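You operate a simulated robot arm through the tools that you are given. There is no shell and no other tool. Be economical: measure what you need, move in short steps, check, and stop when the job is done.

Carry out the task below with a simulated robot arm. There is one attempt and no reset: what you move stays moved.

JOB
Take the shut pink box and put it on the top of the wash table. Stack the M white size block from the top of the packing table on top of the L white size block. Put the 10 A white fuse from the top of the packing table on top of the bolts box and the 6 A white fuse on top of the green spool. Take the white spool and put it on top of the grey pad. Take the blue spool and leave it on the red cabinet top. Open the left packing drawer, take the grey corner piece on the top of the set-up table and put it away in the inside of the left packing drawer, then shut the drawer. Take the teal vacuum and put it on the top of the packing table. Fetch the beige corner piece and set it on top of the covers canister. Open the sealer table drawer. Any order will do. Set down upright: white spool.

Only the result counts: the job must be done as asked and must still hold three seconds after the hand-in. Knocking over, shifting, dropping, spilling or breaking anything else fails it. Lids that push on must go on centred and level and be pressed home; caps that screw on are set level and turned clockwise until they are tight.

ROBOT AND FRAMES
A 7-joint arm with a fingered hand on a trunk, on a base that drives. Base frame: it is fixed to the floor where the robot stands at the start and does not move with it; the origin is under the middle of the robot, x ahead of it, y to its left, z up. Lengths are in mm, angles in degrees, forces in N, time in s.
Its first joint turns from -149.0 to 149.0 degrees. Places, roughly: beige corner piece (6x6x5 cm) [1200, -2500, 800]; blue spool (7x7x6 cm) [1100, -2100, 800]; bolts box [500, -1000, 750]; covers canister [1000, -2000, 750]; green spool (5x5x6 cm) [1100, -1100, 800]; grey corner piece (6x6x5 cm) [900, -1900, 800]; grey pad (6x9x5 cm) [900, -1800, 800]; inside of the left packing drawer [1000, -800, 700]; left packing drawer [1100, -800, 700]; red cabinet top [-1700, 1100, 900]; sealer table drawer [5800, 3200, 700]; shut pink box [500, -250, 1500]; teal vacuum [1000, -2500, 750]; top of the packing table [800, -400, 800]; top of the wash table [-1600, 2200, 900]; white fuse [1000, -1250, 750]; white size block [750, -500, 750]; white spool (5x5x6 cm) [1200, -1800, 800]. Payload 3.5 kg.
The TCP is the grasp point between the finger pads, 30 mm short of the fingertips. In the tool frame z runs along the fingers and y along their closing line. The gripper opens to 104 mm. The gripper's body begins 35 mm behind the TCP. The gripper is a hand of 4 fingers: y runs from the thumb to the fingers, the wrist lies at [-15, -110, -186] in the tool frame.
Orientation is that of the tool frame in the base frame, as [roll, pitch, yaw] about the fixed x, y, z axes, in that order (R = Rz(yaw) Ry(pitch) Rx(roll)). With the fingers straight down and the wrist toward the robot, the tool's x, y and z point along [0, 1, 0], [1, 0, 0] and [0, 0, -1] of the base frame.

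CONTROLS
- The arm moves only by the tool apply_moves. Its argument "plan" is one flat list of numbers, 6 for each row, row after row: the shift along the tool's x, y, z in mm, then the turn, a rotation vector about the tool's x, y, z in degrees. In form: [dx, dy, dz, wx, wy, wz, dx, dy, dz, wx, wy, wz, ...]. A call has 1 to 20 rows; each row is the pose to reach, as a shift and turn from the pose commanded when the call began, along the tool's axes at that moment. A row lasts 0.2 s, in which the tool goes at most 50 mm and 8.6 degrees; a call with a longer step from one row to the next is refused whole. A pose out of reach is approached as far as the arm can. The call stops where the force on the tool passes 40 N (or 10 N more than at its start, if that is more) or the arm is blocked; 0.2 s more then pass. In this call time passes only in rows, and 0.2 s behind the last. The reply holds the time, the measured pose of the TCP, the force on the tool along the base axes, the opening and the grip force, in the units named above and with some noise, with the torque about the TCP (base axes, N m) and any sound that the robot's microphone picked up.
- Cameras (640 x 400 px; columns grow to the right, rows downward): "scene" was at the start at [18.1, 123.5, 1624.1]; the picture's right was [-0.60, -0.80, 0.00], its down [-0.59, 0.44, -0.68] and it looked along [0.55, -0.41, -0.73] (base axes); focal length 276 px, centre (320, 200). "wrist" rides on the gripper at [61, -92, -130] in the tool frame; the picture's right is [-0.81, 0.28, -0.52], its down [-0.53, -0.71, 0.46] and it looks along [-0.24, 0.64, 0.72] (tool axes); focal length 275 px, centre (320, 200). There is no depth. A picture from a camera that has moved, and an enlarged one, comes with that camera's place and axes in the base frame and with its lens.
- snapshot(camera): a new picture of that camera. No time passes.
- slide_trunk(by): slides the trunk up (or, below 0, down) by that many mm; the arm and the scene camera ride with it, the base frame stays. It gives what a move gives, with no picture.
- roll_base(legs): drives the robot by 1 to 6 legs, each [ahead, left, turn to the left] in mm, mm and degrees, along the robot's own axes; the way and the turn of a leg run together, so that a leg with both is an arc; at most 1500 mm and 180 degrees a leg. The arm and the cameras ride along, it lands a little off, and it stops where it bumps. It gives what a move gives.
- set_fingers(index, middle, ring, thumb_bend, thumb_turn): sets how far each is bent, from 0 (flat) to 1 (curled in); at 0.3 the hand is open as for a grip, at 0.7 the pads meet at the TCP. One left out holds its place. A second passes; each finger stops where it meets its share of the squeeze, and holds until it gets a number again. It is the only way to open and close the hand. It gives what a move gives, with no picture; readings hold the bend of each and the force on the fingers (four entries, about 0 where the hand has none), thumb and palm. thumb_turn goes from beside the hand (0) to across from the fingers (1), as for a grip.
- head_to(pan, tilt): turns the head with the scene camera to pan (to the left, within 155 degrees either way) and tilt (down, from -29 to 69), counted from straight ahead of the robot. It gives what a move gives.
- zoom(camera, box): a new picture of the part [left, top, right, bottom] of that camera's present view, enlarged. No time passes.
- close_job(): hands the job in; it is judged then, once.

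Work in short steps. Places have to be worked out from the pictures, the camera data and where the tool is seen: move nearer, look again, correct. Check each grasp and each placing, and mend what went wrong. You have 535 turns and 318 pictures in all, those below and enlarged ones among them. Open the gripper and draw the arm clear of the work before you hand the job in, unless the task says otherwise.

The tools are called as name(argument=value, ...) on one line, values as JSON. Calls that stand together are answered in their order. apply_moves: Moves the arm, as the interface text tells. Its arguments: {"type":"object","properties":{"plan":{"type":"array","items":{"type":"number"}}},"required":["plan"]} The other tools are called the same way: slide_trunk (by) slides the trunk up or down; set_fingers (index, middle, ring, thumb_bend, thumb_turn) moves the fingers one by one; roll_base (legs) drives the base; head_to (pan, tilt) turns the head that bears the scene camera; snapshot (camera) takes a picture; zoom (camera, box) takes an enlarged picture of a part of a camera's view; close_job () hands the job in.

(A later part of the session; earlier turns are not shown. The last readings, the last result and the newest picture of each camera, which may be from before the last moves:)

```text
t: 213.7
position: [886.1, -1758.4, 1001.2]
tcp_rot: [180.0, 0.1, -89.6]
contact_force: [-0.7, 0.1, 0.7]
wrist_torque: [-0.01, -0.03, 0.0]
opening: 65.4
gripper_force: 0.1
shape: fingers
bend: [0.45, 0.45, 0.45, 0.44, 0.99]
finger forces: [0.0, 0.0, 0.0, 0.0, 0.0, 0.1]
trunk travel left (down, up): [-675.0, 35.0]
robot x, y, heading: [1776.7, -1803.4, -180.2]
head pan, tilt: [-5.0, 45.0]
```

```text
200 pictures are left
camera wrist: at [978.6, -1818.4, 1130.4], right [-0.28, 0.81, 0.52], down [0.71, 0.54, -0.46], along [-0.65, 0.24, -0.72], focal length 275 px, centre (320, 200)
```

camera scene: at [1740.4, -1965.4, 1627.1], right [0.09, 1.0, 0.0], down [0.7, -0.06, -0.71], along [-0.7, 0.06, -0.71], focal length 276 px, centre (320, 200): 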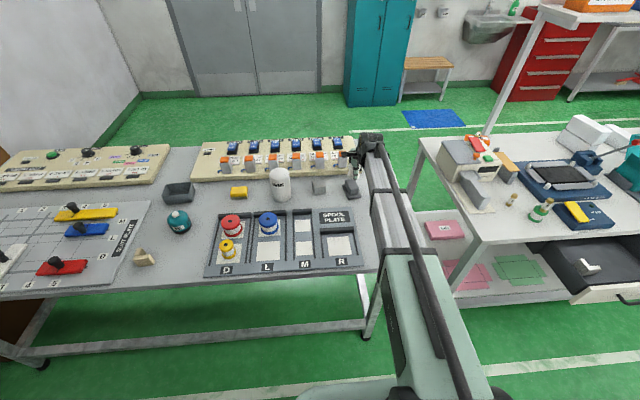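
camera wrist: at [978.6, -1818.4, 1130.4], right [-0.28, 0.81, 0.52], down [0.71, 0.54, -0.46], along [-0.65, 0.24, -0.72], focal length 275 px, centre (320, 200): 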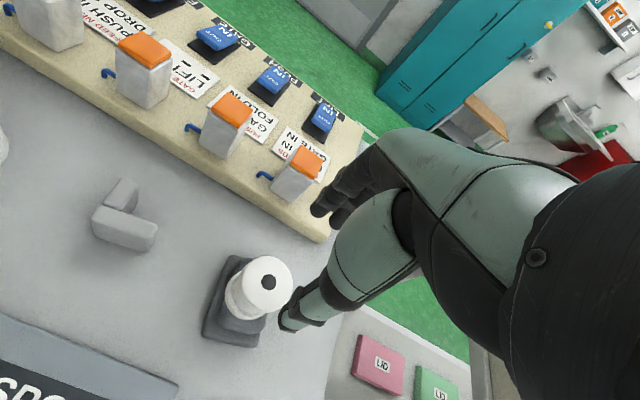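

White spool stands on the pad. Now the grey corner piece: zoom on it.

zoom(camera="wrist", box=[60, 150, 200, 280])

zoom(camera="scene", box=[290, 160, 370, 220])

```text
3.08 times, centred on (130, 215) of wrist
camera zoom: at [978.6, -1818.4, 1130.4], right [-0.28, 0.81, 0.52], down [0.71, 0.54, -0.46], along [-0.65, 0.24, -0.72], focal length 847 px, centre (905, 154)
```

zoom: 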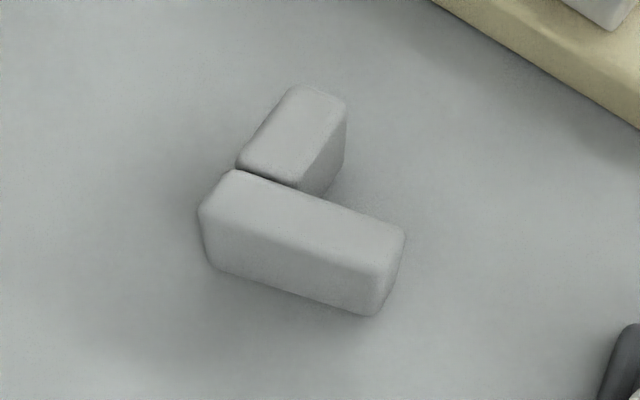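

```text
6.67 times, centred on (330, 190) of scene
camera zoom: at [1740.7, -1965.3, 1627.1], right [0.09, 1.0, 0.0], down [0.7, -0.06, -0.71], along [-0.7, 0.06, -0.71], focal length 1839 px, centre (253, 267)
```

zoom: 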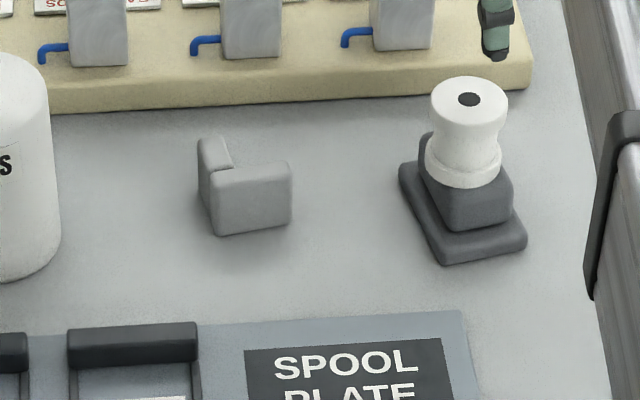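

The corner piece is an L with one wall along y (≈(882,-1893)) and one along x (centre ≈(850,-1913), 20 mm thick). I'll grip the x-wall with thumb inside, fingers outside: turn the hand to yaw 12° above it.

roll_base(legs=[[50, 0, 0]])

apply_moves(plan=[12, -1, 0, 0, 0, -7.8, 24, -1, 0, 0, 0, -15.7, 36, -2, 0, 0, 0, -23.5, 48, -3, 0, 0, 0, -31.4, 60, -3, 0, 0, 0, -39.2, 72, -4, 0, 0, 0, -47, 84, -5, 0, 0, 0, -55, 96, -6, 0, 0, 0, -62.8, 108, -6, 0, 0, 0, -70.6, 120, -7, 0, 0, 0, -78.5, 132, -8, 0, 0, 0, -86.3, 144, -8, 0, 0, 0, -94, 155, -9, 0, 0, 0, -101.6])

snapshot(camera="wrist")

snapshot(camera="scene")

```text
t: 214.6
position: [834.0, -1759.2, 998.3]
tcp_rot: [-179.8, 0.0, -89.7]
contact_force: [-0.9, -0.5, -0.7]
wrist_torque: [0.02, 0.0, 0.01]
opening: 65.7
gripper_force: 0.1
shape: fingers
bend: [0.45, 0.45, 0.45, 0.44, 0.99]
finger forces: [0.1, 0.0, 0.1, 0.1, 0.0, 0.0]
trunk travel left (down, up): [-675.0, 35.0]
robot x, y, heading: [1726.6, -1801.1, -179.9]
head pan, tilt: [-5.0, 45.0]
```

```text
t: 217.4
position: [845.0, -1913.5, 1000.1]
tcp_rot: [180.0, -0.1, 12.1]
contact_force: [-0.2, -0.1, 0.2]
wrist_torque: [0.01, -0.01, 0.01]
opening: 65.8
gripper_force: 0.1
shape: fingers
bend: [0.45, 0.45, 0.45, 0.44, 0.99]
finger forces: [0.0, 0.2, 0.1, 0.1, 0.1, 0.1]
trunk travel left (down, up): [-675.0, 35.0]
robot x, y, heading: [1731.2, -1801.2, -180.1]
head pan, tilt: [-5.0, 45.0]
```

```text
197 pictures are left
camera wrist: at [885.8, -1811.0, 1129.5], right [-0.73, -0.44, 0.52], down [-0.67, 0.58, -0.46], along [-0.1, -0.68, -0.72], focal length 275 px, centre (320, 200)
```

wrist: 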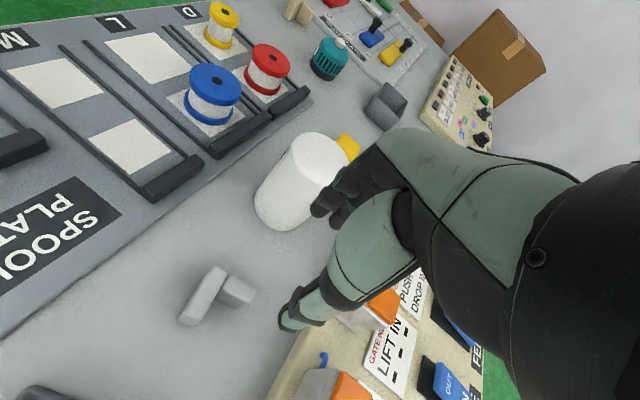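

```text
196 pictures are left
camera scene: at [1690.1, -1965.6, 1627.1], right [0.09, 1.0, 0.0], down [0.7, -0.06, -0.71], along [-0.7, 0.06, -0.71], focal length 276 px, centre (320, 200)
```

scene: 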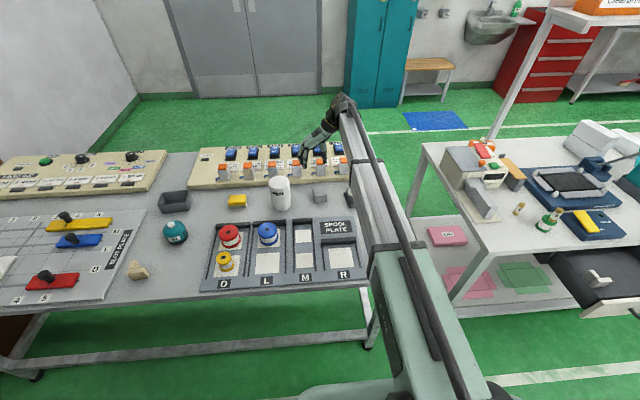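

Wall A centre ≈(855, -1912). I shift 7 mm and lower partway to check.

apply_moves(plan=[7, 0, 35, 0, 0, 0, 7, 0, 70, 0, 0, 0, 7, 0, 105, 0, 0, 0])

zoom(camera="wrist", box=[180, 170, 420, 370])

```text
t: 218.2
position: [851.2, -1912.2, 893.8]
tcp_rot: [-180.0, 0.0, 12.0]
contact_force: [0.4, 0.5, -0.1]
wrist_torque: [-0.02, 0.0, -0.01]
opening: 65.6
gripper_force: 0.0
shape: fingers
bend: [0.45, 0.45, 0.45, 0.44, 0.99]
finger forces: [0.0, 0.0, 0.1, 0.1, 0.0, 0.0]
trunk travel left (down, up): [-675.0, 35.0]
robot x, y, heading: [1724.3, -1804.7, -180.1]
head pan, tilt: [-5.0, 45.0]
```

```text
2.00 times, centred on (300, 270) of wrist
camera zoom: at [893.0, -1808.9, 1024.2], right [-0.74, -0.44, 0.52], down [-0.67, 0.59, -0.46], along [-0.1, -0.68, -0.72], focal length 551 px, centre (360, 60)
```

zoom: 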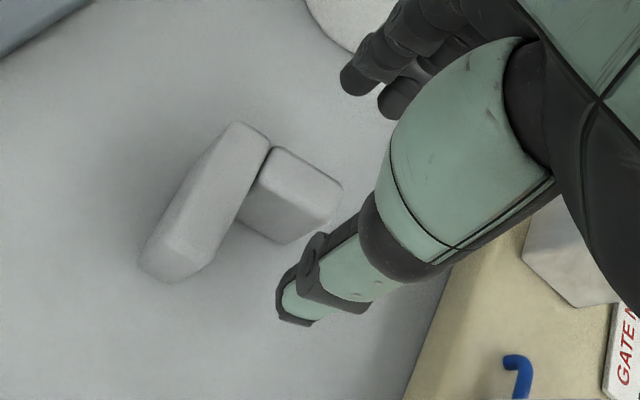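

Wall A spans x≈845–874, y≈-1914.5. I shift 7 mm further and descend to z≈837.

apply_moves(plan=[7, 3.5, 15, 0, 0, 0, 7, 3.5, 35, 0, 0, 0, 7, 3.5, 48, 0, 0, 0, 7, 3.5, 56, 0, 0, 0])

zoom(camera="wrist", box=[180, 170, 420, 370])

```text
t: 219.2
position: [858.3, -1913.4, 839.5]
tcp_rot: [-179.9, 0.0, 12.0]
contact_force: [0.4, 0.0, -0.2]
wrist_torque: [0.03, 0.02, -0.01]
opening: 65.9
gripper_force: 0.1
shape: fingers
bend: [0.45, 0.45, 0.45, 0.44, 0.99]
finger forces: [0.1, 0.0, 0.0, 0.0, 0.0, 0.0]
trunk travel left (down, up): [-675.0, 35.0]
robot x, y, heading: [1726.8, -1805.7, -180.1]
head pan, tilt: [-5.0, 45.0]
```

```text
2.00 times, centred on (300, 270) of wrist
camera zoom: at [900.8, -1810.4, 968.9], right [-0.74, -0.44, 0.52], down [-0.67, 0.59, -0.46], along [-0.1, -0.68, -0.72], focal length 551 px, centre (360, 60)
```

zoom: 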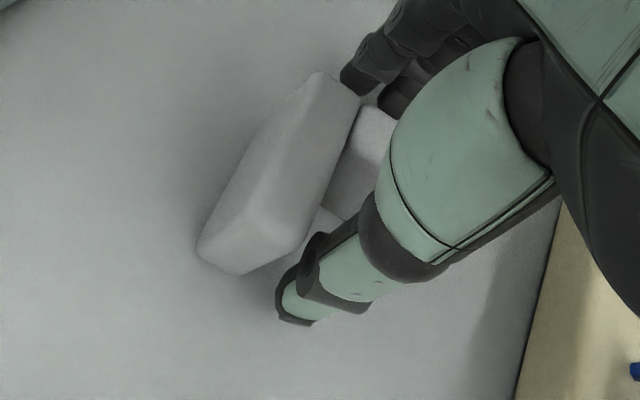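

The thumb would rub wall B; I shift 4 mm away from it and close gently.

apply_moves(plan=[-4, 0, 2, 0, 0, 0])

set_fingers(index=0.68, middle=0.68, ring=0.68, thumb_bend=0.68)

zoom(camera="wrist", box=[180, 170, 420, 370])

```text
t: 219.6
position: [857.8, -1915.0, 836.7]
tcp_rot: [180.0, 0.1, 12.0]
contact_force: [-0.2, -0.2, -0.4]
wrist_torque: [0.0, 0.0, 0.01]
opening: 65.7
gripper_force: 0.0
shape: fingers
bend: [0.45, 0.45, 0.45, 0.44, 0.99]
finger forces: [0.0, 0.0, 0.1, 0.0, 0.1, 0.1]
trunk travel left (down, up): [-675.0, 35.0]
robot x, y, heading: [1726.0, -1802.6, -180.0]
head pan, tilt: [-5.0, 45.0]
```

```text
t: 220.6
position: [857.1, -1913.9, 836.7]
tcp_rot: [180.0, 0.1, 12.0]
contact_force: [0.8, -0.4, 0.0]
wrist_torque: [0.01, -0.02, -0.02]
opening: 15.5
gripper_force: 3.7
shape: fingers
bend: [0.65, 0.66, 0.68, 0.64, 1.0]
finger forces: [2.0, 1.9, 0.0, 0.0, 3.8, 0.1]
trunk travel left (down, up): [-675.0, 35.0]
robot x, y, heading: [1727.9, -1804.1, -179.8]
head pan, tilt: [-5.0, 45.0]
```

```text
2.00 times, centred on (300, 270) of wrist
camera zoom: at [899.5, -1811.1, 967.3], right [-0.74, -0.44, 0.52], down [-0.67, 0.59, -0.45], along [-0.11, -0.68, -0.72], focal length 551 px, centre (360, 60)
```

zoom: 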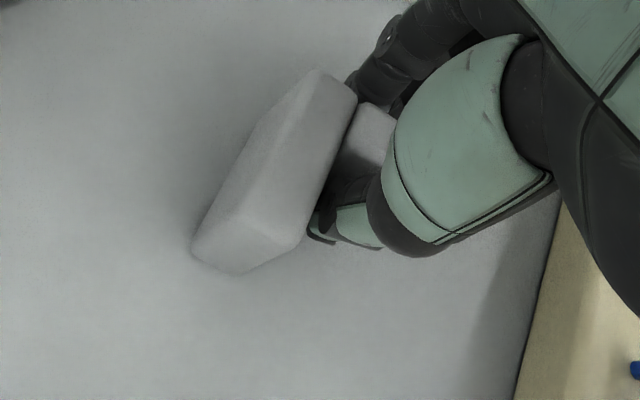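

Good placement; flat faces allow a firmer squeeze. Then lift.

set_fingers(index=0.74, middle=0.74, ring=0.7, thumb_bend=0.74)

apply_moves(plan=[0, 0, -5, 0, 0, 0, 0, 0, -15, 0, 0, 0, 0, 0, -35, 0, 0, 0, 0, 0, -70, 0, 0, 0, 0, 0, -110, 0, 0, 0, 0, 0, -150, 0, 0, 0])

zoom(camera="wrist", box=[180, 120, 420, 370])

```text
t: 221.6
position: [857.6, -1913.9, 836.6]
tcp_rot: [-179.9, 0.1, 12.0]
contact_force: [0.8, -0.7, 3.1]
wrist_torque: [0.08, -0.01, 0.03]
opening: 13.8
gripper_force: 13.2
shape: fingers
bend: [0.72, 0.72, 0.7, 0.64, 1.0]
finger forces: [7.9, 5.9, 0.0, 0.0, 12.9, 0.1]
trunk travel left (down, up): [-675.0, 35.0]
robot x, y, heading: [1729.8, -1804.2, -180.0]
head pan, tilt: [-5.0, 45.0]
```

```text
t: 223.0
position: [856.4, -1914.6, 986.7]
tcp_rot: [-180.0, -0.1, 12.0]
contact_force: [0.0, -0.3, -0.2]
wrist_torque: [0.01, -0.02, -0.01]
opening: 13.8
gripper_force: 13.5
shape: fingers
bend: [0.73, 0.72, 0.7, 0.64, 1.0]
finger forces: [7.7, 5.6, 0.1, 0.0, 13.4, 0.1]
trunk travel left (down, up): [-675.0, 35.0]
robot x, y, heading: [1724.7, -1800.7, -179.5]
head pan, tilt: [-5.0, 45.0]
```

```text
1.60 times, centred on (300, 245) of wrist
camera zoom: at [897.5, -1811.6, 1117.0], right [-0.74, -0.44, 0.52], down [-0.67, 0.59, -0.46], along [-0.1, -0.68, -0.72], focal length 440 px, centre (352, 128)
```

zoom: 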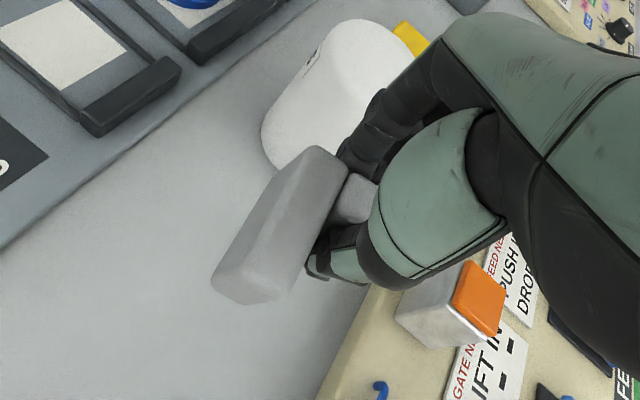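

Held firmly. I back out 375 mm and strafe to the open drawer.

roll_base(legs=[[-375, 0, 0], [0, -940, 0]])

head_to(pan=-5, tilt=48)

snapshot(camera="scene")

snapshot(camera="wrist")

```text
t: 225.4
position: [1213.2, -1910.0, 987.0]
tcp_rot: [-180.0, -0.1, 11.8]
contact_force: [0.1, 0.5, -0.2]
wrist_torque: [0.01, 0.0, -0.02]
opening: 13.6
gripper_force: 13.2
shape: fingers
bend: [0.73, 0.72, 0.7, 0.64, 1.0]
finger forces: [7.7, 5.6, 0.1, 0.1, 13.5, 0.0]
trunk travel left (down, up): [-675.0, 35.0]
robot x, y, heading: [2082.9, -1801.0, 179.7]
head pan, tilt: [-5.0, 45.0]
stopped in leg 1: the robot was blocked; the commanded pose is now the measured one
```

```text
t: 226.0
position: [1214.0, -1910.2, 987.4]
tcp_rot: [180.0, 0.1, 11.8]
contact_force: [0.5, -0.3, -1.0]
wrist_torque: [0.01, 0.0, 0.01]
opening: 13.7
gripper_force: 13.5
shape: fingers
bend: [0.73, 0.72, 0.7, 0.64, 1.0]
finger forces: [7.7, 5.6, 0.1, 0.0, 13.4, 0.1]
trunk travel left (down, up): [-675.0, 35.0]
robot x, y, heading: [2081.9, -1804.7, 179.7]
head pan, tilt: [-5.0, 48.0]
```

```text
191 pictures are left
camera scene: at [2049.7, -1964.6, 1622.9], right [0.09, 1.0, 0.0], down [0.74, -0.07, -0.67], along [-0.67, 0.06, -0.74], focal length 276 px, centre (320, 200)
```

scene: 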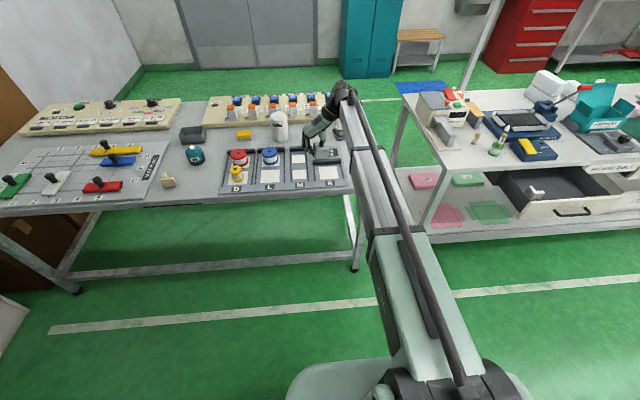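

```text
190 pictures are left
camera wrist: at [1255.5, -1807.3, 1116.9], right [-0.74, -0.43, 0.52], down [-0.67, 0.59, -0.46], along [-0.11, -0.68, -0.72], focal length 275 px, centre (320, 200)
```

wrist: 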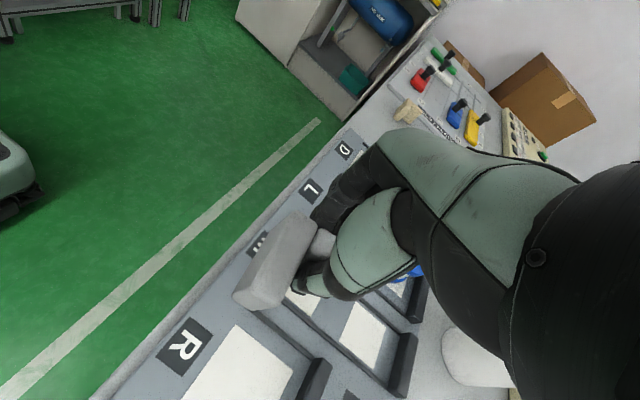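

The robot's rear bumped the machine behind; I move forward 40 mm and strafe right to the drawer.

roll_base(legs=[[40, 0, 0], [0, -940, 0]])

snapshot(camera="scene")

snapshot(camera="wrist")

```text
t: 231.4
position: [1176.8, -972.9, 985.8]
tcp_rot: [179.9, 0.0, 12.1]
contact_force: [-0.3, 0.4, 0.0]
wrist_torque: [0.03, 0.0, 0.02]
opening: 14.0
gripper_force: 12.5
shape: fingers
bend: [0.73, 0.72, 0.7, 0.64, 1.0]
finger forces: [7.7, 5.7, 0.0, 0.0, 13.4, 0.1]
trunk travel left (down, up): [-675.0, 35.0]
robot x, y, heading: [2048.1, -862.2, 180.0]
head pan, tilt: [-5.0, 48.0]
```

```text
189 pictures are left
camera scene: at [2012.8, -1024.2, 1622.9], right [0.09, 1.0, 0.0], down [0.74, -0.07, -0.67], along [-0.67, 0.06, -0.74], focal length 276 px, centre (320, 200)
```

scene: 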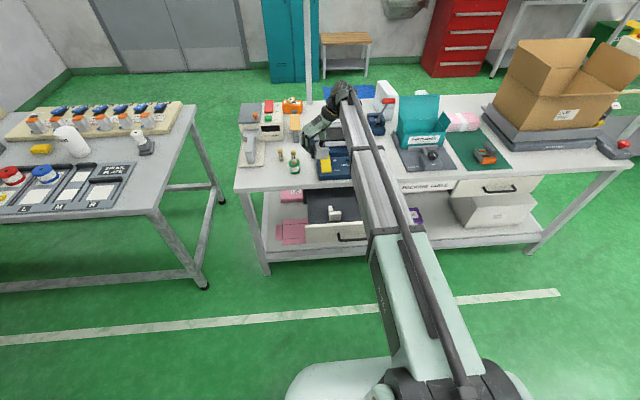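

```text
188 pictures are left
camera wrist: at [1218.0, -869.8, 1117.0], right [-0.74, -0.44, 0.52], down [-0.67, 0.59, -0.46], along [-0.1, -0.68, -0.72], focal length 275 px, centre (320, 200)
```

wrist: 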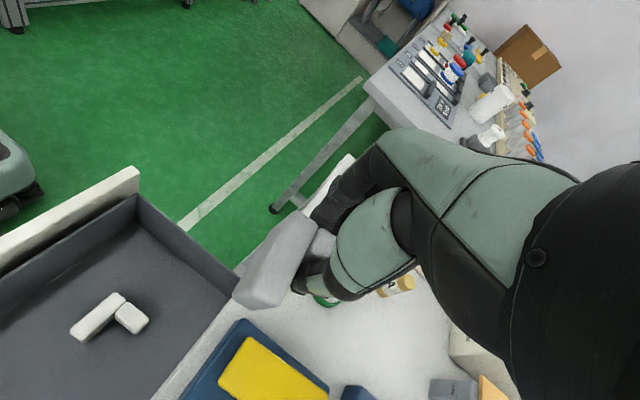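

I move the piece above the free right half of the drawer, ≈(1300, -760).

apply_moves(plan=[28, -31, 0, 0, 0, 0, 55, -61, 0, 0, 0, 0, 82, -91, 0, 0, 0, 0, 110, -122, 0, 0, 0, 0, 137, -152, 0, 0, 0, 0, 165, -183, 0, 0, 0, 0])

apply_moves(plan=[0, 0, 45, 0, 0, 0, 0, 0, 90, 0, 0, 0, 0, 0, 135, 0, 0, 0, 0, 0, 180, 0, 0, 0])

snapshot(camera="wrist")

snapshot(camera="scene")

```text
t: 232.8
position: [1300.4, -760.3, 985.8]
tcp_rot: [180.0, 0.1, 12.1]
contact_force: [0.2, 0.5, -0.2]
wrist_torque: [0.04, 0.0, 0.0]
opening: 13.8
gripper_force: 13.3
shape: fingers
bend: [0.73, 0.72, 0.7, 0.64, 1.0]
finger forces: [7.7, 5.7, 0.0, 0.1, 13.4, 0.1]
trunk travel left (down, up): [-675.0, 35.0]
robot x, y, heading: [2049.2, -859.5, 179.9]
head pan, tilt: [-5.0, 48.0]
```

```text
t: 233.8
position: [1299.6, -760.2, 806.2]
tcp_rot: [-179.9, 0.0, 12.0]
contact_force: [0.8, 0.0, 0.6]
wrist_torque: [0.01, -0.01, -0.01]
opening: 13.8
gripper_force: 13.7
shape: fingers
bend: [0.73, 0.72, 0.7, 0.64, 1.0]
finger forces: [7.6, 5.7, 0.0, 0.1, 13.3, 0.0]
trunk travel left (down, up): [-675.0, 35.0]
robot x, y, heading: [2045.5, -862.3, 180.0]
head pan, tilt: [-5.0, 48.0]
```

```text
187 pictures are left
camera wrist: at [1341.0, -656.7, 936.7], right [-0.74, -0.44, 0.52], down [-0.67, 0.59, -0.46], along [-0.1, -0.68, -0.72], focal length 275 px, centre (320, 200)
```

wrist: 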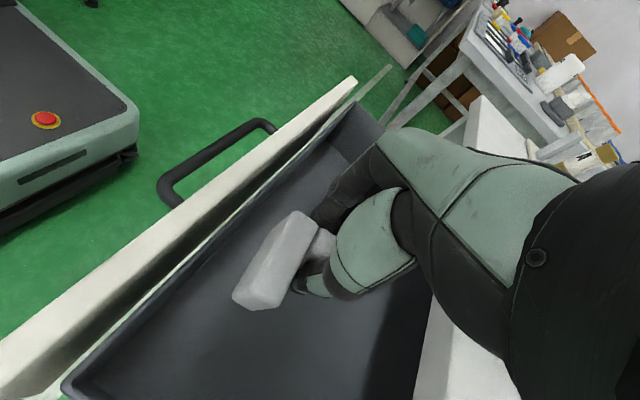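

```text
186 pictures are left
camera scene: at [2012.5, -1024.4, 1623.0], right [0.09, 1.0, 0.0], down [0.74, -0.07, -0.67], along [-0.67, 0.06, -0.74], focal length 276 px, centre (320, 200)
```

scene: 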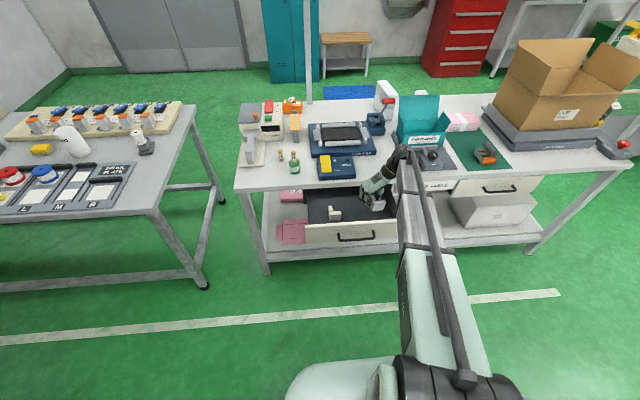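

Well placed over the drawer. I lower into it, slowing near the bottom.

apply_moves(plan=[10, 0, 35, 0, 0, 0, 10, 0, 65, 0, 0, 0, 10, 0, 80, 0, 0, 0, 10, 0, 90, 0, 0, 0, 10, 0, 97, 0, 0, 0, 10, 0, 103, 0, 0, 0, 10, 0, 109, 0, 0, 0, 10, 0, 115, 0, 0, 0])

snapshot(camera="wrist")

```text
t: 235.5
position: [1308.4, -758.3, 705.4]
tcp_rot: [179.9, 0.4, 11.9]
contact_force: [-1.5, -1.4, 25.3]
wrist_torque: [0.5, 0.05, 0.01]
opening: 13.8
gripper_force: 21.9
shape: fingers
bend: [0.73, 0.73, 0.7, 0.66, 1.0]
finger forces: [8.2, 7.3, 0.1, 0.0, 27.6, 0.0]
trunk travel left (down, up): [-675.0, 35.0]
robot x, y, heading: [2050.2, -862.7, 180.1]
head pan, tilt: [-5.0, 48.0]
stopped in row 8: the force on the tool passed its limit at 48 N (the readings are from after the stop); the commanded pose is now the measured one
```

```text
185 pictures are left
camera wrist: at [1351.0, -655.1, 834.8], right [-0.73, -0.44, 0.52], down [-0.67, 0.59, -0.45], along [-0.11, -0.68, -0.72], focal length 275 px, centre (320, 200)
```

wrist: 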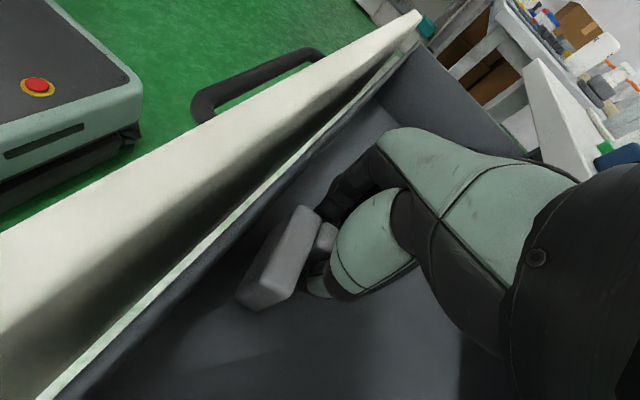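

Bottom reached. I ease up 3 mm and release.

apply_moves(plan=[0, 0, -3, 0, 0, 0])

set_fingers(index=0.5, middle=0.5, ring=0.5, thumb_bend=0.5)

apply_moves(plan=[0, 0, -20, 0, 0, 0, 0, 0, -60, 0, 0, 0, 0, 0, -100, 0, 0, 0, 0, 0, -150, 0, 0, 0, 0, 0, -200, 0, 0, 0, 0, 0, -245, 0, 0, 0])

snapshot(camera="wrist")

```text
t: 235.9
position: [1309.1, -759.1, 704.2]
tcp_rot: [179.8, 0.2, 12.0]
contact_force: [0.2, -2.5, 14.0]
wrist_torque: [0.18, 0.05, -0.02]
opening: 13.6
gripper_force: 15.9
shape: fingers
bend: [0.73, 0.73, 0.7, 0.66, 1.0]
finger forces: [8.4, 7.2, 0.0, 0.1, 16.2, 0.0]
trunk travel left (down, up): [-675.0, 35.0]
robot x, y, heading: [2049.6, -863.4, 180.0]
head pan, tilt: [-5.0, 48.0]
```

```text
t: 236.9
position: [1310.5, -758.2, 705.8]
tcp_rot: [179.9, 0.3, 12.0]
contact_force: [-1.3, 7.2, 21.4]
wrist_torque: [-0.27, -0.21, 0.01]
opening: 41.8
gripper_force: 11.1
shape: fingers
bend: [0.57, 0.53, 0.5, 0.5, 1.0]
finger forces: [15.6, 6.1, 0.1, 0.1, 0.1, 0.0]
trunk travel left (down, up): [-675.0, 35.0]
robot x, y, heading: [2043.4, -861.7, 180.0]
head pan, tilt: [-5.0, 48.0]
```

```text
t: 238.3
position: [1310.8, -757.5, 951.4]
tcp_rot: [179.9, 0.1, 12.0]
contact_force: [0.4, -0.6, -0.3]
wrist_torque: [0.03, -0.02, 0.03]
opening: 51.4
gripper_force: 0.1
shape: fingers
bend: [0.5, 0.5, 0.5, 0.5, 1.0]
finger forces: [0.1, 0.0, 0.1, 0.0, 0.0, 0.1]
trunk travel left (down, up): [-675.0, 35.0]
robot x, y, heading: [2046.4, -860.2, 179.9]
head pan, tilt: [-5.0, 48.0]
```

```text
184 pictures are left
camera wrist: at [1352.1, -654.1, 1079.9], right [-0.73, -0.44, 0.52], down [-0.67, 0.59, -0.46], along [-0.11, -0.68, -0.72], focal length 275 px, centre (320, 200)
```

wrist: 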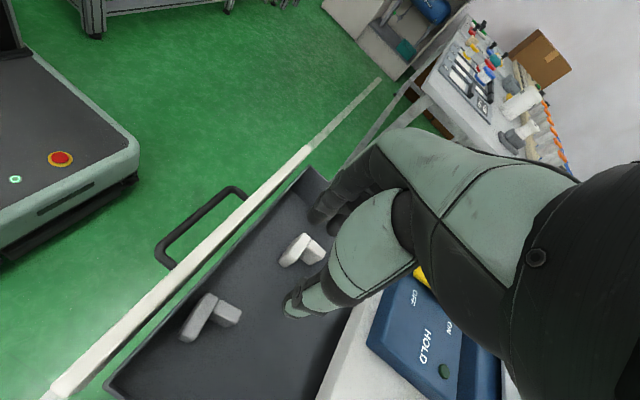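

Grey corner is in the drawer. Now I shut it: back off, turn the hand to the handle-gripping pose used before.

roll_base(legs=[[-120, 0, 0]])

apply_moves(plan=[3, 6, 0, 0, 0, 7.9, 7, 12, 0, 0, 0, 15.8, 10, 18, 0, 0, 0, 23.7, 13, 24, 0, 0, 0, 31.5, 17, 30, 0, 0, 0, 39.4, 20, 36, 0, 0, 0, 47.3, 24, 42, 0, 0, 0, 55.2, 27, 48, 0, 0, 0, 63, 30, 54, 0, 0, 0, 71, 34, 60, 0, 0, 0, 78.8, 37, 66, 0, 0, 0, 86.7, 40, 72, 0, 0, 0, 94.6, 44, 78, 0, 0, 0, 102.5])

slide_trunk(by=-220)

apply_moves(plan=[0, 0, 0, -7.5, 0, 0, 0, 0, 0, -15, 0, 0, 0, 0, 0, -22.5, 0, 0, 0, 0, 0, -30, 0, 0, 0, 0, 0, -37.5, 0, 0, 0, 0, 0, -45, 0, 0, 0, 0, 0, -52.5, 0, 0, 0, 0, 0, -60, 0, 0])

snapshot(camera="wrist")

```text
t: 239.5
position: [1431.5, -758.3, 950.4]
tcp_rot: [180.0, 0.2, 12.0]
contact_force: [0.5, 0.4, -0.9]
wrist_torque: [-0.04, -0.02, 0.03]
opening: 51.4
gripper_force: 0.0
shape: fingers
bend: [0.5, 0.5, 0.5, 0.5, 1.0]
finger forces: [0.0, 0.1, 0.0, 0.0, 0.0, 0.1]
trunk travel left (down, up): [-675.0, 35.0]
robot x, y, heading: [2166.2, -857.5, -180.0]
head pan, tilt: [-5.0, 48.0]
```

```text
t: 242.3
position: [1489.7, -825.2, 949.3]
tcp_rot: [179.9, -0.2, -90.5]
contact_force: [-0.1, 0.4, 0.0]
wrist_torque: [0.03, -0.01, 0.01]
opening: 51.3
gripper_force: 0.1
shape: fingers
bend: [0.5, 0.5, 0.5, 0.5, 1.0]
finger forces: [0.0, 0.0, 0.1, 0.0, 0.0, 0.0]
trunk travel left (down, up): [-675.0, 35.0]
robot x, y, heading: [2169.6, -865.1, -180.0]
head pan, tilt: [-5.0, 48.0]
```

```text
t: 244.7
position: [1488.5, -824.6, 729.9]
tcp_rot: [179.8, -0.1, -90.5]
contact_force: [0.0, -0.1, -0.6]
wrist_torque: [-0.02, 0.04, 0.0]
opening: 51.5
gripper_force: 0.1
shape: fingers
bend: [0.5, 0.5, 0.5, 0.5, 1.0]
finger forces: [0.0, 0.1, 0.1, 0.1, 0.1, 0.1]
trunk travel left (down, up): [-455.0, 255.0]
robot x, y, heading: [2171.1, -860.3, -180.1]
head pan, tilt: [-5.0, 48.0]
```

```text
t: 246.4
position: [1491.4, -808.2, 731.9]
tcp_rot: [119.8, 0.0, -89.8]
contact_force: [-0.6, -0.2, 0.2]
wrist_torque: [-0.03, -0.02, 0.0]
opening: 51.7
gripper_force: 0.1
shape: fingers
bend: [0.5, 0.5, 0.5, 0.5, 1.0]
finger forces: [0.1, 0.1, 0.1, 0.1, 0.0, 0.0]
out of reach, approached as far as the arm can: row 5, 6, 8
trunk travel left (down, up): [-455.0, 255.0]
robot x, y, heading: [2165.4, -862.9, -179.9]
head pan, tilt: [-5.0, 48.0]
```

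```text
183 pictures are left
camera wrist: at [1649.6, -868.7, 717.1], right [0.31, 0.81, 0.5], down [-0.04, 0.53, -0.85], along [-0.95, 0.24, 0.2], focal length 275 px, centre (320, 200)
```

wrist: 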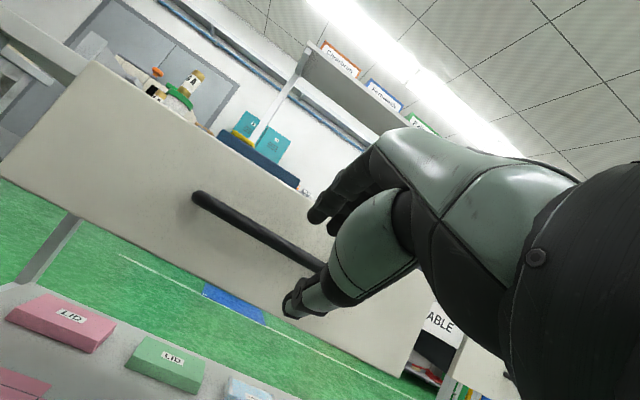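

The bar is in view ahead; I move onto it, grip, then push the drawer shut.

apply_moves(plan=[5, 10, 10, 0, 0, 0, 7, 17, 28, 0, 0, 0, 7, 17, 42, 0, 0, 0])

set_fingers(index=0.74, middle=0.74, ring=0.74, thumb_bend=0.74)

snapshot(camera="wrist")

```text
t: 247.2
position: [1444.8, -803.5, 728.4]
tcp_rot: [120.0, -0.1, -89.7]
contact_force: [-0.2, -1.1, 0.1]
wrist_torque: [0.0, 0.01, -0.01]
opening: 51.7
gripper_force: 0.1
shape: fingers
bend: [0.5, 0.5, 0.5, 0.5, 1.0]
finger forces: [0.0, 0.0, 0.1, 0.1, 0.1, 0.0]
out of reach, approached as far as the arm can: row 1, 2, 3
trunk travel left (down, up): [-455.0, 255.0]
robot x, y, heading: [2165.4, -860.1, -180.3]
head pan, tilt: [-5.0, 48.0]
```

```text
t: 248.2
position: [1445.4, -805.0, 730.4]
tcp_rot: [119.9, -0.1, -89.7]
contact_force: [1.4, 1.1, 14.5]
wrist_torque: [0.07, 0.38, 0.01]
opening: 0.0
gripper_force: 10.5
shape: fingers
bend: [0.73, 0.72, 0.74, 0.71, 1.0]
finger forces: [8.1, 8.6, 0.0, 0.0, 3.5, 0.1]
trunk travel left (down, up): [-455.0, 255.0]
robot x, y, heading: [2169.0, -863.5, -180.1]
head pan, tilt: [-5.0, 48.0]
```

```text
182 pictures are left
camera wrist: at [1605.7, -864.1, 715.0], right [0.31, 0.81, 0.49], down [-0.04, 0.53, -0.85], along [-0.95, 0.24, 0.2], focal length 275 px, centre (320, 200)
```

wrist: 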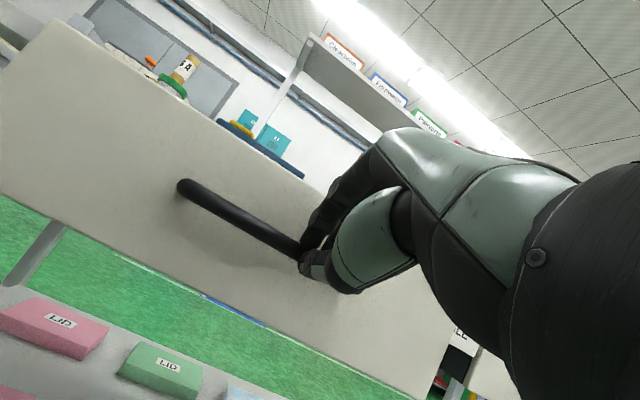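

Gripped. I push by driving the base ahead ~195 mm, then finish with the arm.

roll_base(legs=[[100, 0, 0], [95, 0, 0]])

snapshot(camera="scene")

```text
t: 250.1
position: [1251.5, -802.3, 729.3]
tcp_rot: [119.9, -0.1, -89.8]
contact_force: [5.2, 1.0, 9.8]
wrist_torque: [-0.07, 0.2, 0.04]
opening: 0.2
gripper_force: 7.0
shape: fingers
bend: [0.73, 0.74, 0.74, 0.73, 1.0]
finger forces: [12.6, 0.0, 0.0, 0.1, 0.0, 0.0]
trunk travel left (down, up): [-455.0, 255.0]
robot x, y, heading: [1970.2, -860.2, 180.0]
head pan, tilt: [-5.0, 48.0]
```

```text
181 pictures are left
camera scene: at [1937.8, -1024.4, 1402.9], right [0.09, 1.0, 0.0], down [0.74, -0.07, -0.67], along [-0.67, 0.06, -0.74], focal length 276 px, centre (320, 200)
```

scene: 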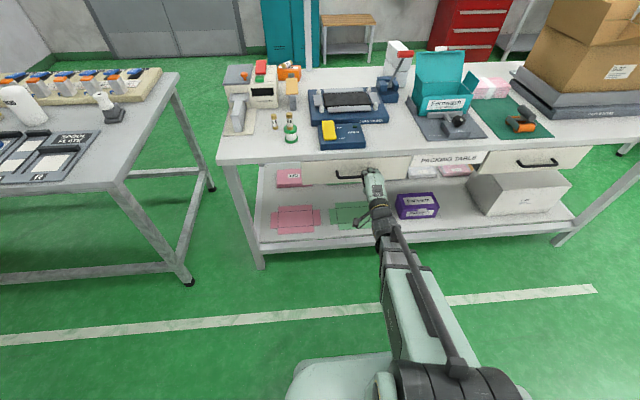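

Nearly shut. I push the last bit with the arm under force guard.

apply_moves(plan=[0, 3, 5.2, 0, 0, 0, 0, 6, 10.4, 0, 0, 0, 0, 9, 15.6, 0, 0, 0, 0, 12, 20.8, 0, 0, 0, 0, 15, 26, 0, 0, 0])

zoom(camera="scene", box=[270, 120, 450, 220])

```text
t: 250.7
position: [1244.7, -802.5, 731.7]
tcp_rot: [119.8, -0.1, -89.8]
contact_force: [22.7, -0.7, 7.1]
wrist_torque: [-0.06, -0.15, 0.09]
opening: 0.0
gripper_force: 15.6
shape: fingers
bend: [0.73, 0.74, 0.74, 0.73, 1.0]
finger forces: [7.0, 0.0, 0.1, 0.0, 23.4, 0.0]
trunk travel left (down, up): [-455.0, 255.0]
robot x, y, heading: [1973.8, -860.5, 179.8]
head pan, tilt: [-5.0, 48.0]
stopped in row 2: the force on the tool passed its limit at 46 N (the readings are from after the stop); the commanded pose is now the measured one
```

```text
3.56 times, centred on (360, 170) of scene
camera zoom: at [1939.8, -1024.5, 1402.9], right [0.09, 1.0, 0.0], down [0.74, -0.07, -0.67], along [-0.67, 0.06, -0.74], focal length 981 px, centre (178, 307)
```

zoom: 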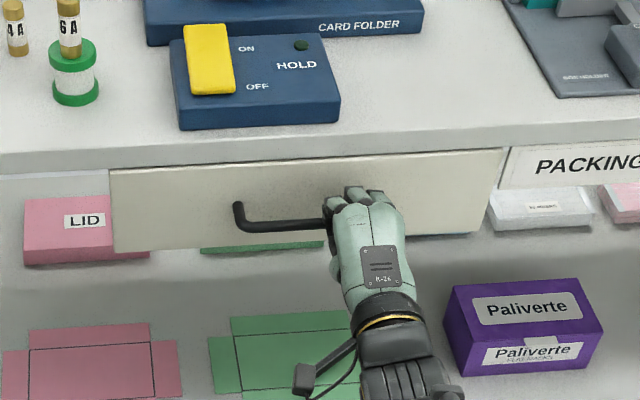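

The bar is back at x≈1210, its original position. I release, back off and verify.

set_fingers(index=0.45, middle=0.45, ring=0.45, thumb_bend=0.45)

roll_base(legs=[[-150, 0, 0]])

snapshot(camera="wrist")

zoom(camera="scene", box=[250, 100, 450, 220])

```text
t: 251.7
position: [1241.5, -802.1, 729.1]
tcp_rot: [119.9, -0.1, -89.9]
contact_force: [0.3, 0.2, 0.6]
wrist_torque: [-0.02, 0.0, -0.02]
opening: 64.4
gripper_force: 0.1
shape: fingers
bend: [0.45, 0.45, 0.45, 0.45, 0.99]
finger forces: [0.0, 0.1, 0.0, 0.0, 0.1, 0.0]
trunk travel left (down, up): [-455.0, 255.0]
robot x, y, heading: [1969.8, -858.7, 179.7]
head pan, tilt: [-5.0, 48.0]
```

```text
t: 253.1
position: [1393.1, -802.0, 729.7]
tcp_rot: [120.1, -0.1, -89.9]
contact_force: [-0.1, 0.0, 0.0]
wrist_torque: [0.0, -0.03, -0.02]
opening: 64.4
gripper_force: 0.1
shape: fingers
bend: [0.45, 0.45, 0.45, 0.45, 0.99]
finger forces: [0.1, 0.0, 0.1, 0.1, 0.1, 0.1]
trunk travel left (down, up): [-455.0, 255.0]
robot x, y, heading: [2123.0, -862.2, 180.0]
head pan, tilt: [-5.0, 48.0]
```

```text
179 pictures are left
camera wrist: at [1552.5, -862.8, 715.1], right [0.31, 0.81, 0.5], down [-0.04, 0.53, -0.85], along [-0.95, 0.24, 0.2], focal length 275 px, centre (320, 200)
```

wrist: 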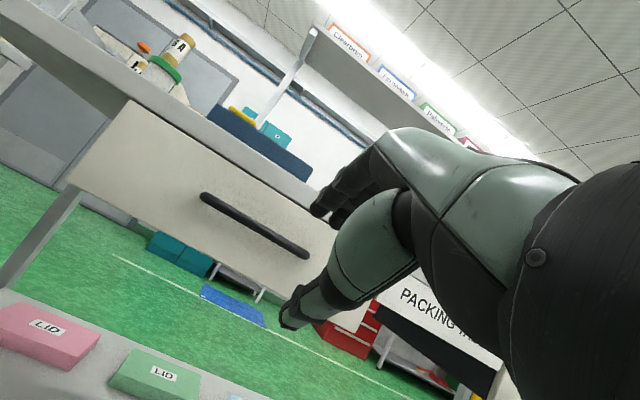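

```text
3.20 times, centred on (350, 160) of scene
camera zoom: at [2088.1, -1024.6, 1402.9], right [0.09, 1.0, 0.0], down [0.74, -0.07, -0.67], along [-0.67, 0.06, -0.74], focal length 883 px, centre (224, 328)
```

zoom: 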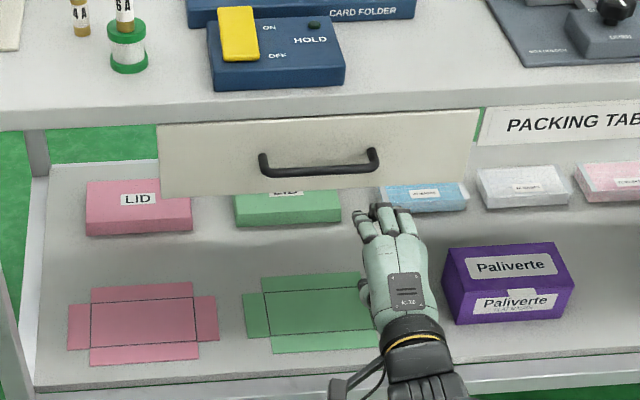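

Drawer is shut. I straighten the hand, raise the trunk, and head for the teal vacuum.

apply_moves(plan=[0, 0, 0, 7.5, 0, 0, 0, 0, 0, 15, 0, 0, 0, 0, 0, 22.5, 0, 0, 0, 0, 0, 30, 0, 0, 0, 0, 0, 37.5, 0, 0, 0, 0, 0, 45, 0, 0, 0, 0, 0, 52.5, 0, 0, 0, 0, 0, 60, 0, 0])

slide_trunk(by=220)

apply_moves(plan=[0, 30, -20, 0, 0, 0, 0, 60, -40, 0, 0, 0, 0, 60, -60, 0, 0, 0])

```text
t: 254.9
position: [1393.1, -801.8, 730.4]
tcp_rot: [-179.9, 0.0, -89.9]
contact_force: [0.5, -0.2, 0.7]
wrist_torque: [0.0, 0.0, 0.03]
opening: 64.7
gripper_force: 0.0
shape: fingers
bend: [0.45, 0.45, 0.45, 0.45, 0.99]
finger forces: [0.0, 0.0, 0.0, 0.0, 0.0, 0.0]
out of reach, approached as far as the arm can: row 4
trunk travel left (down, up): [-455.0, 255.0]
robot x, y, heading: [2119.6, -864.9, 179.7]
head pan, tilt: [-5.0, 48.0]
```

```text
t: 257.2
position: [1393.0, -803.1, 949.8]
tcp_rot: [-180.0, 0.0, -89.8]
contact_force: [-0.2, 0.3, 0.6]
wrist_torque: [0.0, -0.01, -0.01]
opening: 64.8
gripper_force: 0.0
shape: fingers
bend: [0.45, 0.45, 0.45, 0.45, 0.99]
finger forces: [0.0, 0.0, 0.0, 0.0, 0.0, 0.0]
trunk travel left (down, up): [-675.0, 35.0]
robot x, y, heading: [2121.2, -864.8, 180.0]
head pan, tilt: [-5.0, 48.0]
```

```text
t: 258.0
position: [1334.0, -802.8, 1010.5]
tcp_rot: [-179.9, -0.1, -89.8]
contact_force: [-0.5, 0.4, 0.3]
wrist_torque: [0.02, -0.02, -0.03]
opening: 64.9
gripper_force: 0.1
shape: fingers
bend: [0.45, 0.45, 0.45, 0.45, 0.99]
finger forces: [0.0, 0.1, 0.0, 0.1, 0.0, 0.0]
trunk travel left (down, up): [-675.0, 35.0]
robot x, y, heading: [2122.5, -864.4, 179.9]
head pan, tilt: [-5.0, 48.0]
```

Hand is straight. Drive left to y≈-2350 behind the set-up table.

roll_base(legs=[[90, 0, 0], [0, 1485, 0]])

head_to(pan=15, tilt=45)

snapshot(camera="scene")

snapshot(camera="wrist")

```text
t: 266.1
position: [1245.8, -2293.8, 1010.0]
tcp_rot: [179.9, -0.1, -89.5]
contact_force: [0.1, -0.5, 0.1]
wrist_torque: [0.01, 0.01, 0.0]
opening: 64.8
gripper_force: 0.0
shape: fingers
bend: [0.45, 0.45, 0.45, 0.45, 0.99]
finger forces: [0.1, 0.0, 0.0, 0.0, 0.0, 0.0]
trunk travel left (down, up): [-675.0, 35.0]
robot x, y, heading: [2038.5, -2346.5, -179.9]
head pan, tilt: [-5.0, 48.0]
```

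```text
t: 266.9
position: [1246.2, -2292.8, 1009.5]
tcp_rot: [-180.0, -0.1, -89.5]
contact_force: [-0.5, 0.2, -0.2]
wrist_torque: [0.02, 0.0, -0.04]
opening: 64.9
gripper_force: 0.0
shape: fingers
bend: [0.45, 0.45, 0.45, 0.45, 0.99]
finger forces: [0.0, 0.1, 0.0, 0.1, 0.0, 0.0]
trunk travel left (down, up): [-675.0, 35.0]
robot x, y, heading: [2035.3, -2351.6, -179.9]
head pan, tilt: [15.0, 45.0]
```

```text
177 pictures are left
camera scene: at [2002.4, -2539.9, 1627.1], right [-0.26, 0.96, 0.0], down [0.68, 0.19, -0.71], along [-0.68, -0.19, -0.71], focal length 276 px, centre (320, 200)
```

scene: 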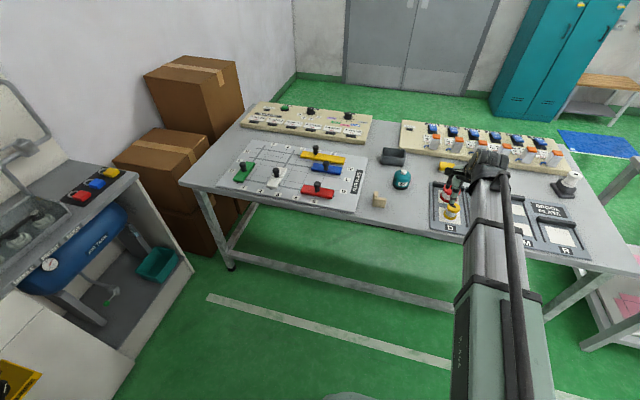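

```text
176 pictures are left
camera wrist: at [1338.5, -2353.8, 1140.3], right [-0.28, 0.81, 0.52], down [0.71, 0.54, -0.46], along [-0.65, 0.24, -0.73], focal length 275 px, centre (320, 200)
```

wrist: 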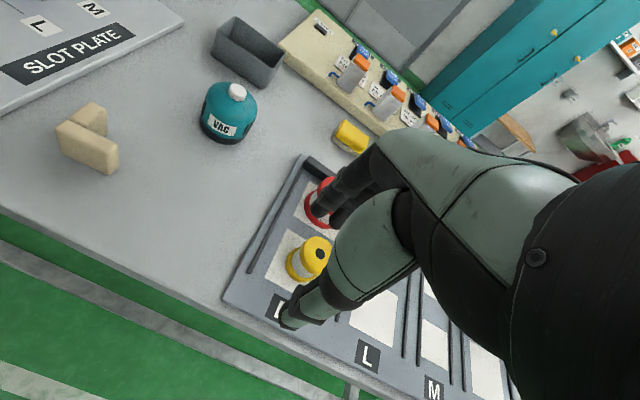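

The vacuum (jar "VAC") is at ≈(1025, -2432). I drive ahead 265 mm and hover over it with the hand fully open.

roll_base(legs=[[265, 0, 0]])

set_fingers(index=0.3, middle=0.3, ring=0.3, thumb_bend=0.3)

apply_moves(plan=[35, -11, 0, 0, 0, 0, 70, -22, 0, 0, 0, 0, 105, -34, 0, 0, 0, 0, 138, -45, 0, 0, 0, 0])

snapshot(camera="wrist")

zoom(camera="scene", box=[300, 100, 500, 240])

```text
t: 268.8
position: [983.1, -2293.8, 1009.7]
tcp_rot: [-179.9, -0.1, -89.6]
contact_force: [1.0, -0.1, 0.7]
wrist_torque: [0.0, 0.01, -0.01]
opening: 64.7
gripper_force: 0.2
shape: fingers
bend: [0.45, 0.45, 0.45, 0.45, 0.99]
finger forces: [0.0, 0.0, 0.0, 0.1, 0.0, 0.0]
trunk travel left (down, up): [-675.0, 35.0]
robot x, y, heading: [1770.3, -2354.4, -179.9]
head pan, tilt: [15.0, 45.0]
```

```text
t: 269.8
position: [983.3, -2293.7, 1009.9]
tcp_rot: [-180.0, 0.0, -89.6]
contact_force: [-0.3, 0.6, -0.3]
wrist_torque: [0.0, 0.0, 0.0]
opening: 102.5
gripper_force: 0.0
shape: fingers
bend: [0.3, 0.3, 0.3, 0.3, 0.98]
finger forces: [0.0, 0.0, 0.1, 0.0, 0.1, 0.1]
trunk travel left (down, up): [-675.0, 35.0]
robot x, y, heading: [1770.6, -2356.9, -179.8]
head pan, tilt: [15.0, 45.0]
```

```text
t: 270.8
position: [1029.0, -2431.4, 1011.1]
tcp_rot: [180.0, -0.1, -89.7]
contact_force: [-0.2, -0.2, 0.2]
wrist_torque: [0.02, -0.03, -0.02]
opening: 102.9
gripper_force: 0.0
shape: fingers
bend: [0.3, 0.3, 0.3, 0.3, 0.98]
finger forces: [0.0, 0.2, 0.1, 0.0, 0.0, 0.0]
trunk travel left (down, up): [-675.0, 35.0]
robot x, y, heading: [1772.5, -2354.7, -179.8]
head pan, tilt: [15.0, 45.0]
```

```text
175 pictures are left
camera wrist: at [1120.8, -2491.5, 1140.6], right [-0.28, 0.81, 0.52], down [0.71, 0.54, -0.46], along [-0.65, 0.24, -0.73], focal length 275 px, centre (320, 200)
```

wrist: 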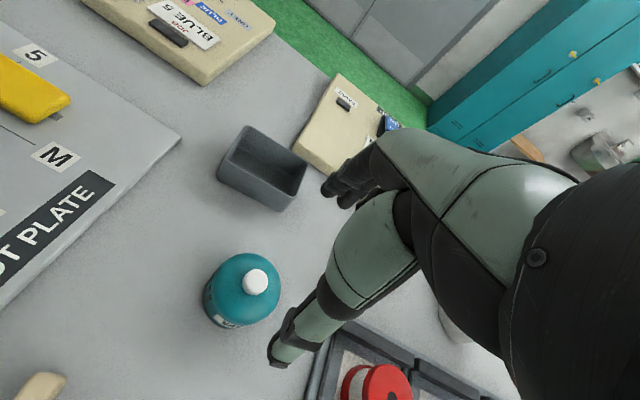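

```text
2.86 times, centred on (400, 170) of scene
camera zoom: at [1738.3, -2541.2, 1627.1], right [-0.26, 0.97, 0.0], down [0.68, 0.18, -0.71], along [-0.68, -0.18, -0.71], focal length 788 px, centre (91, 286)
```

zoom: 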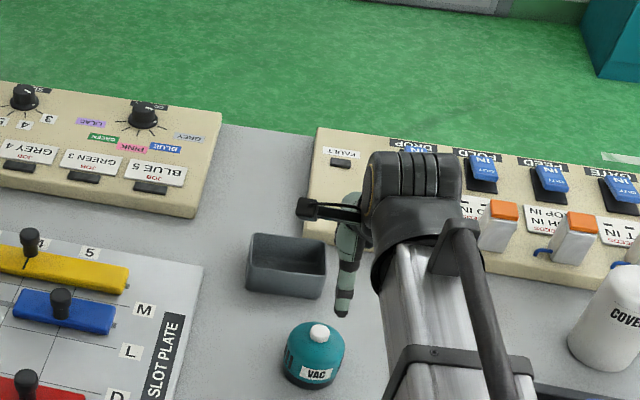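

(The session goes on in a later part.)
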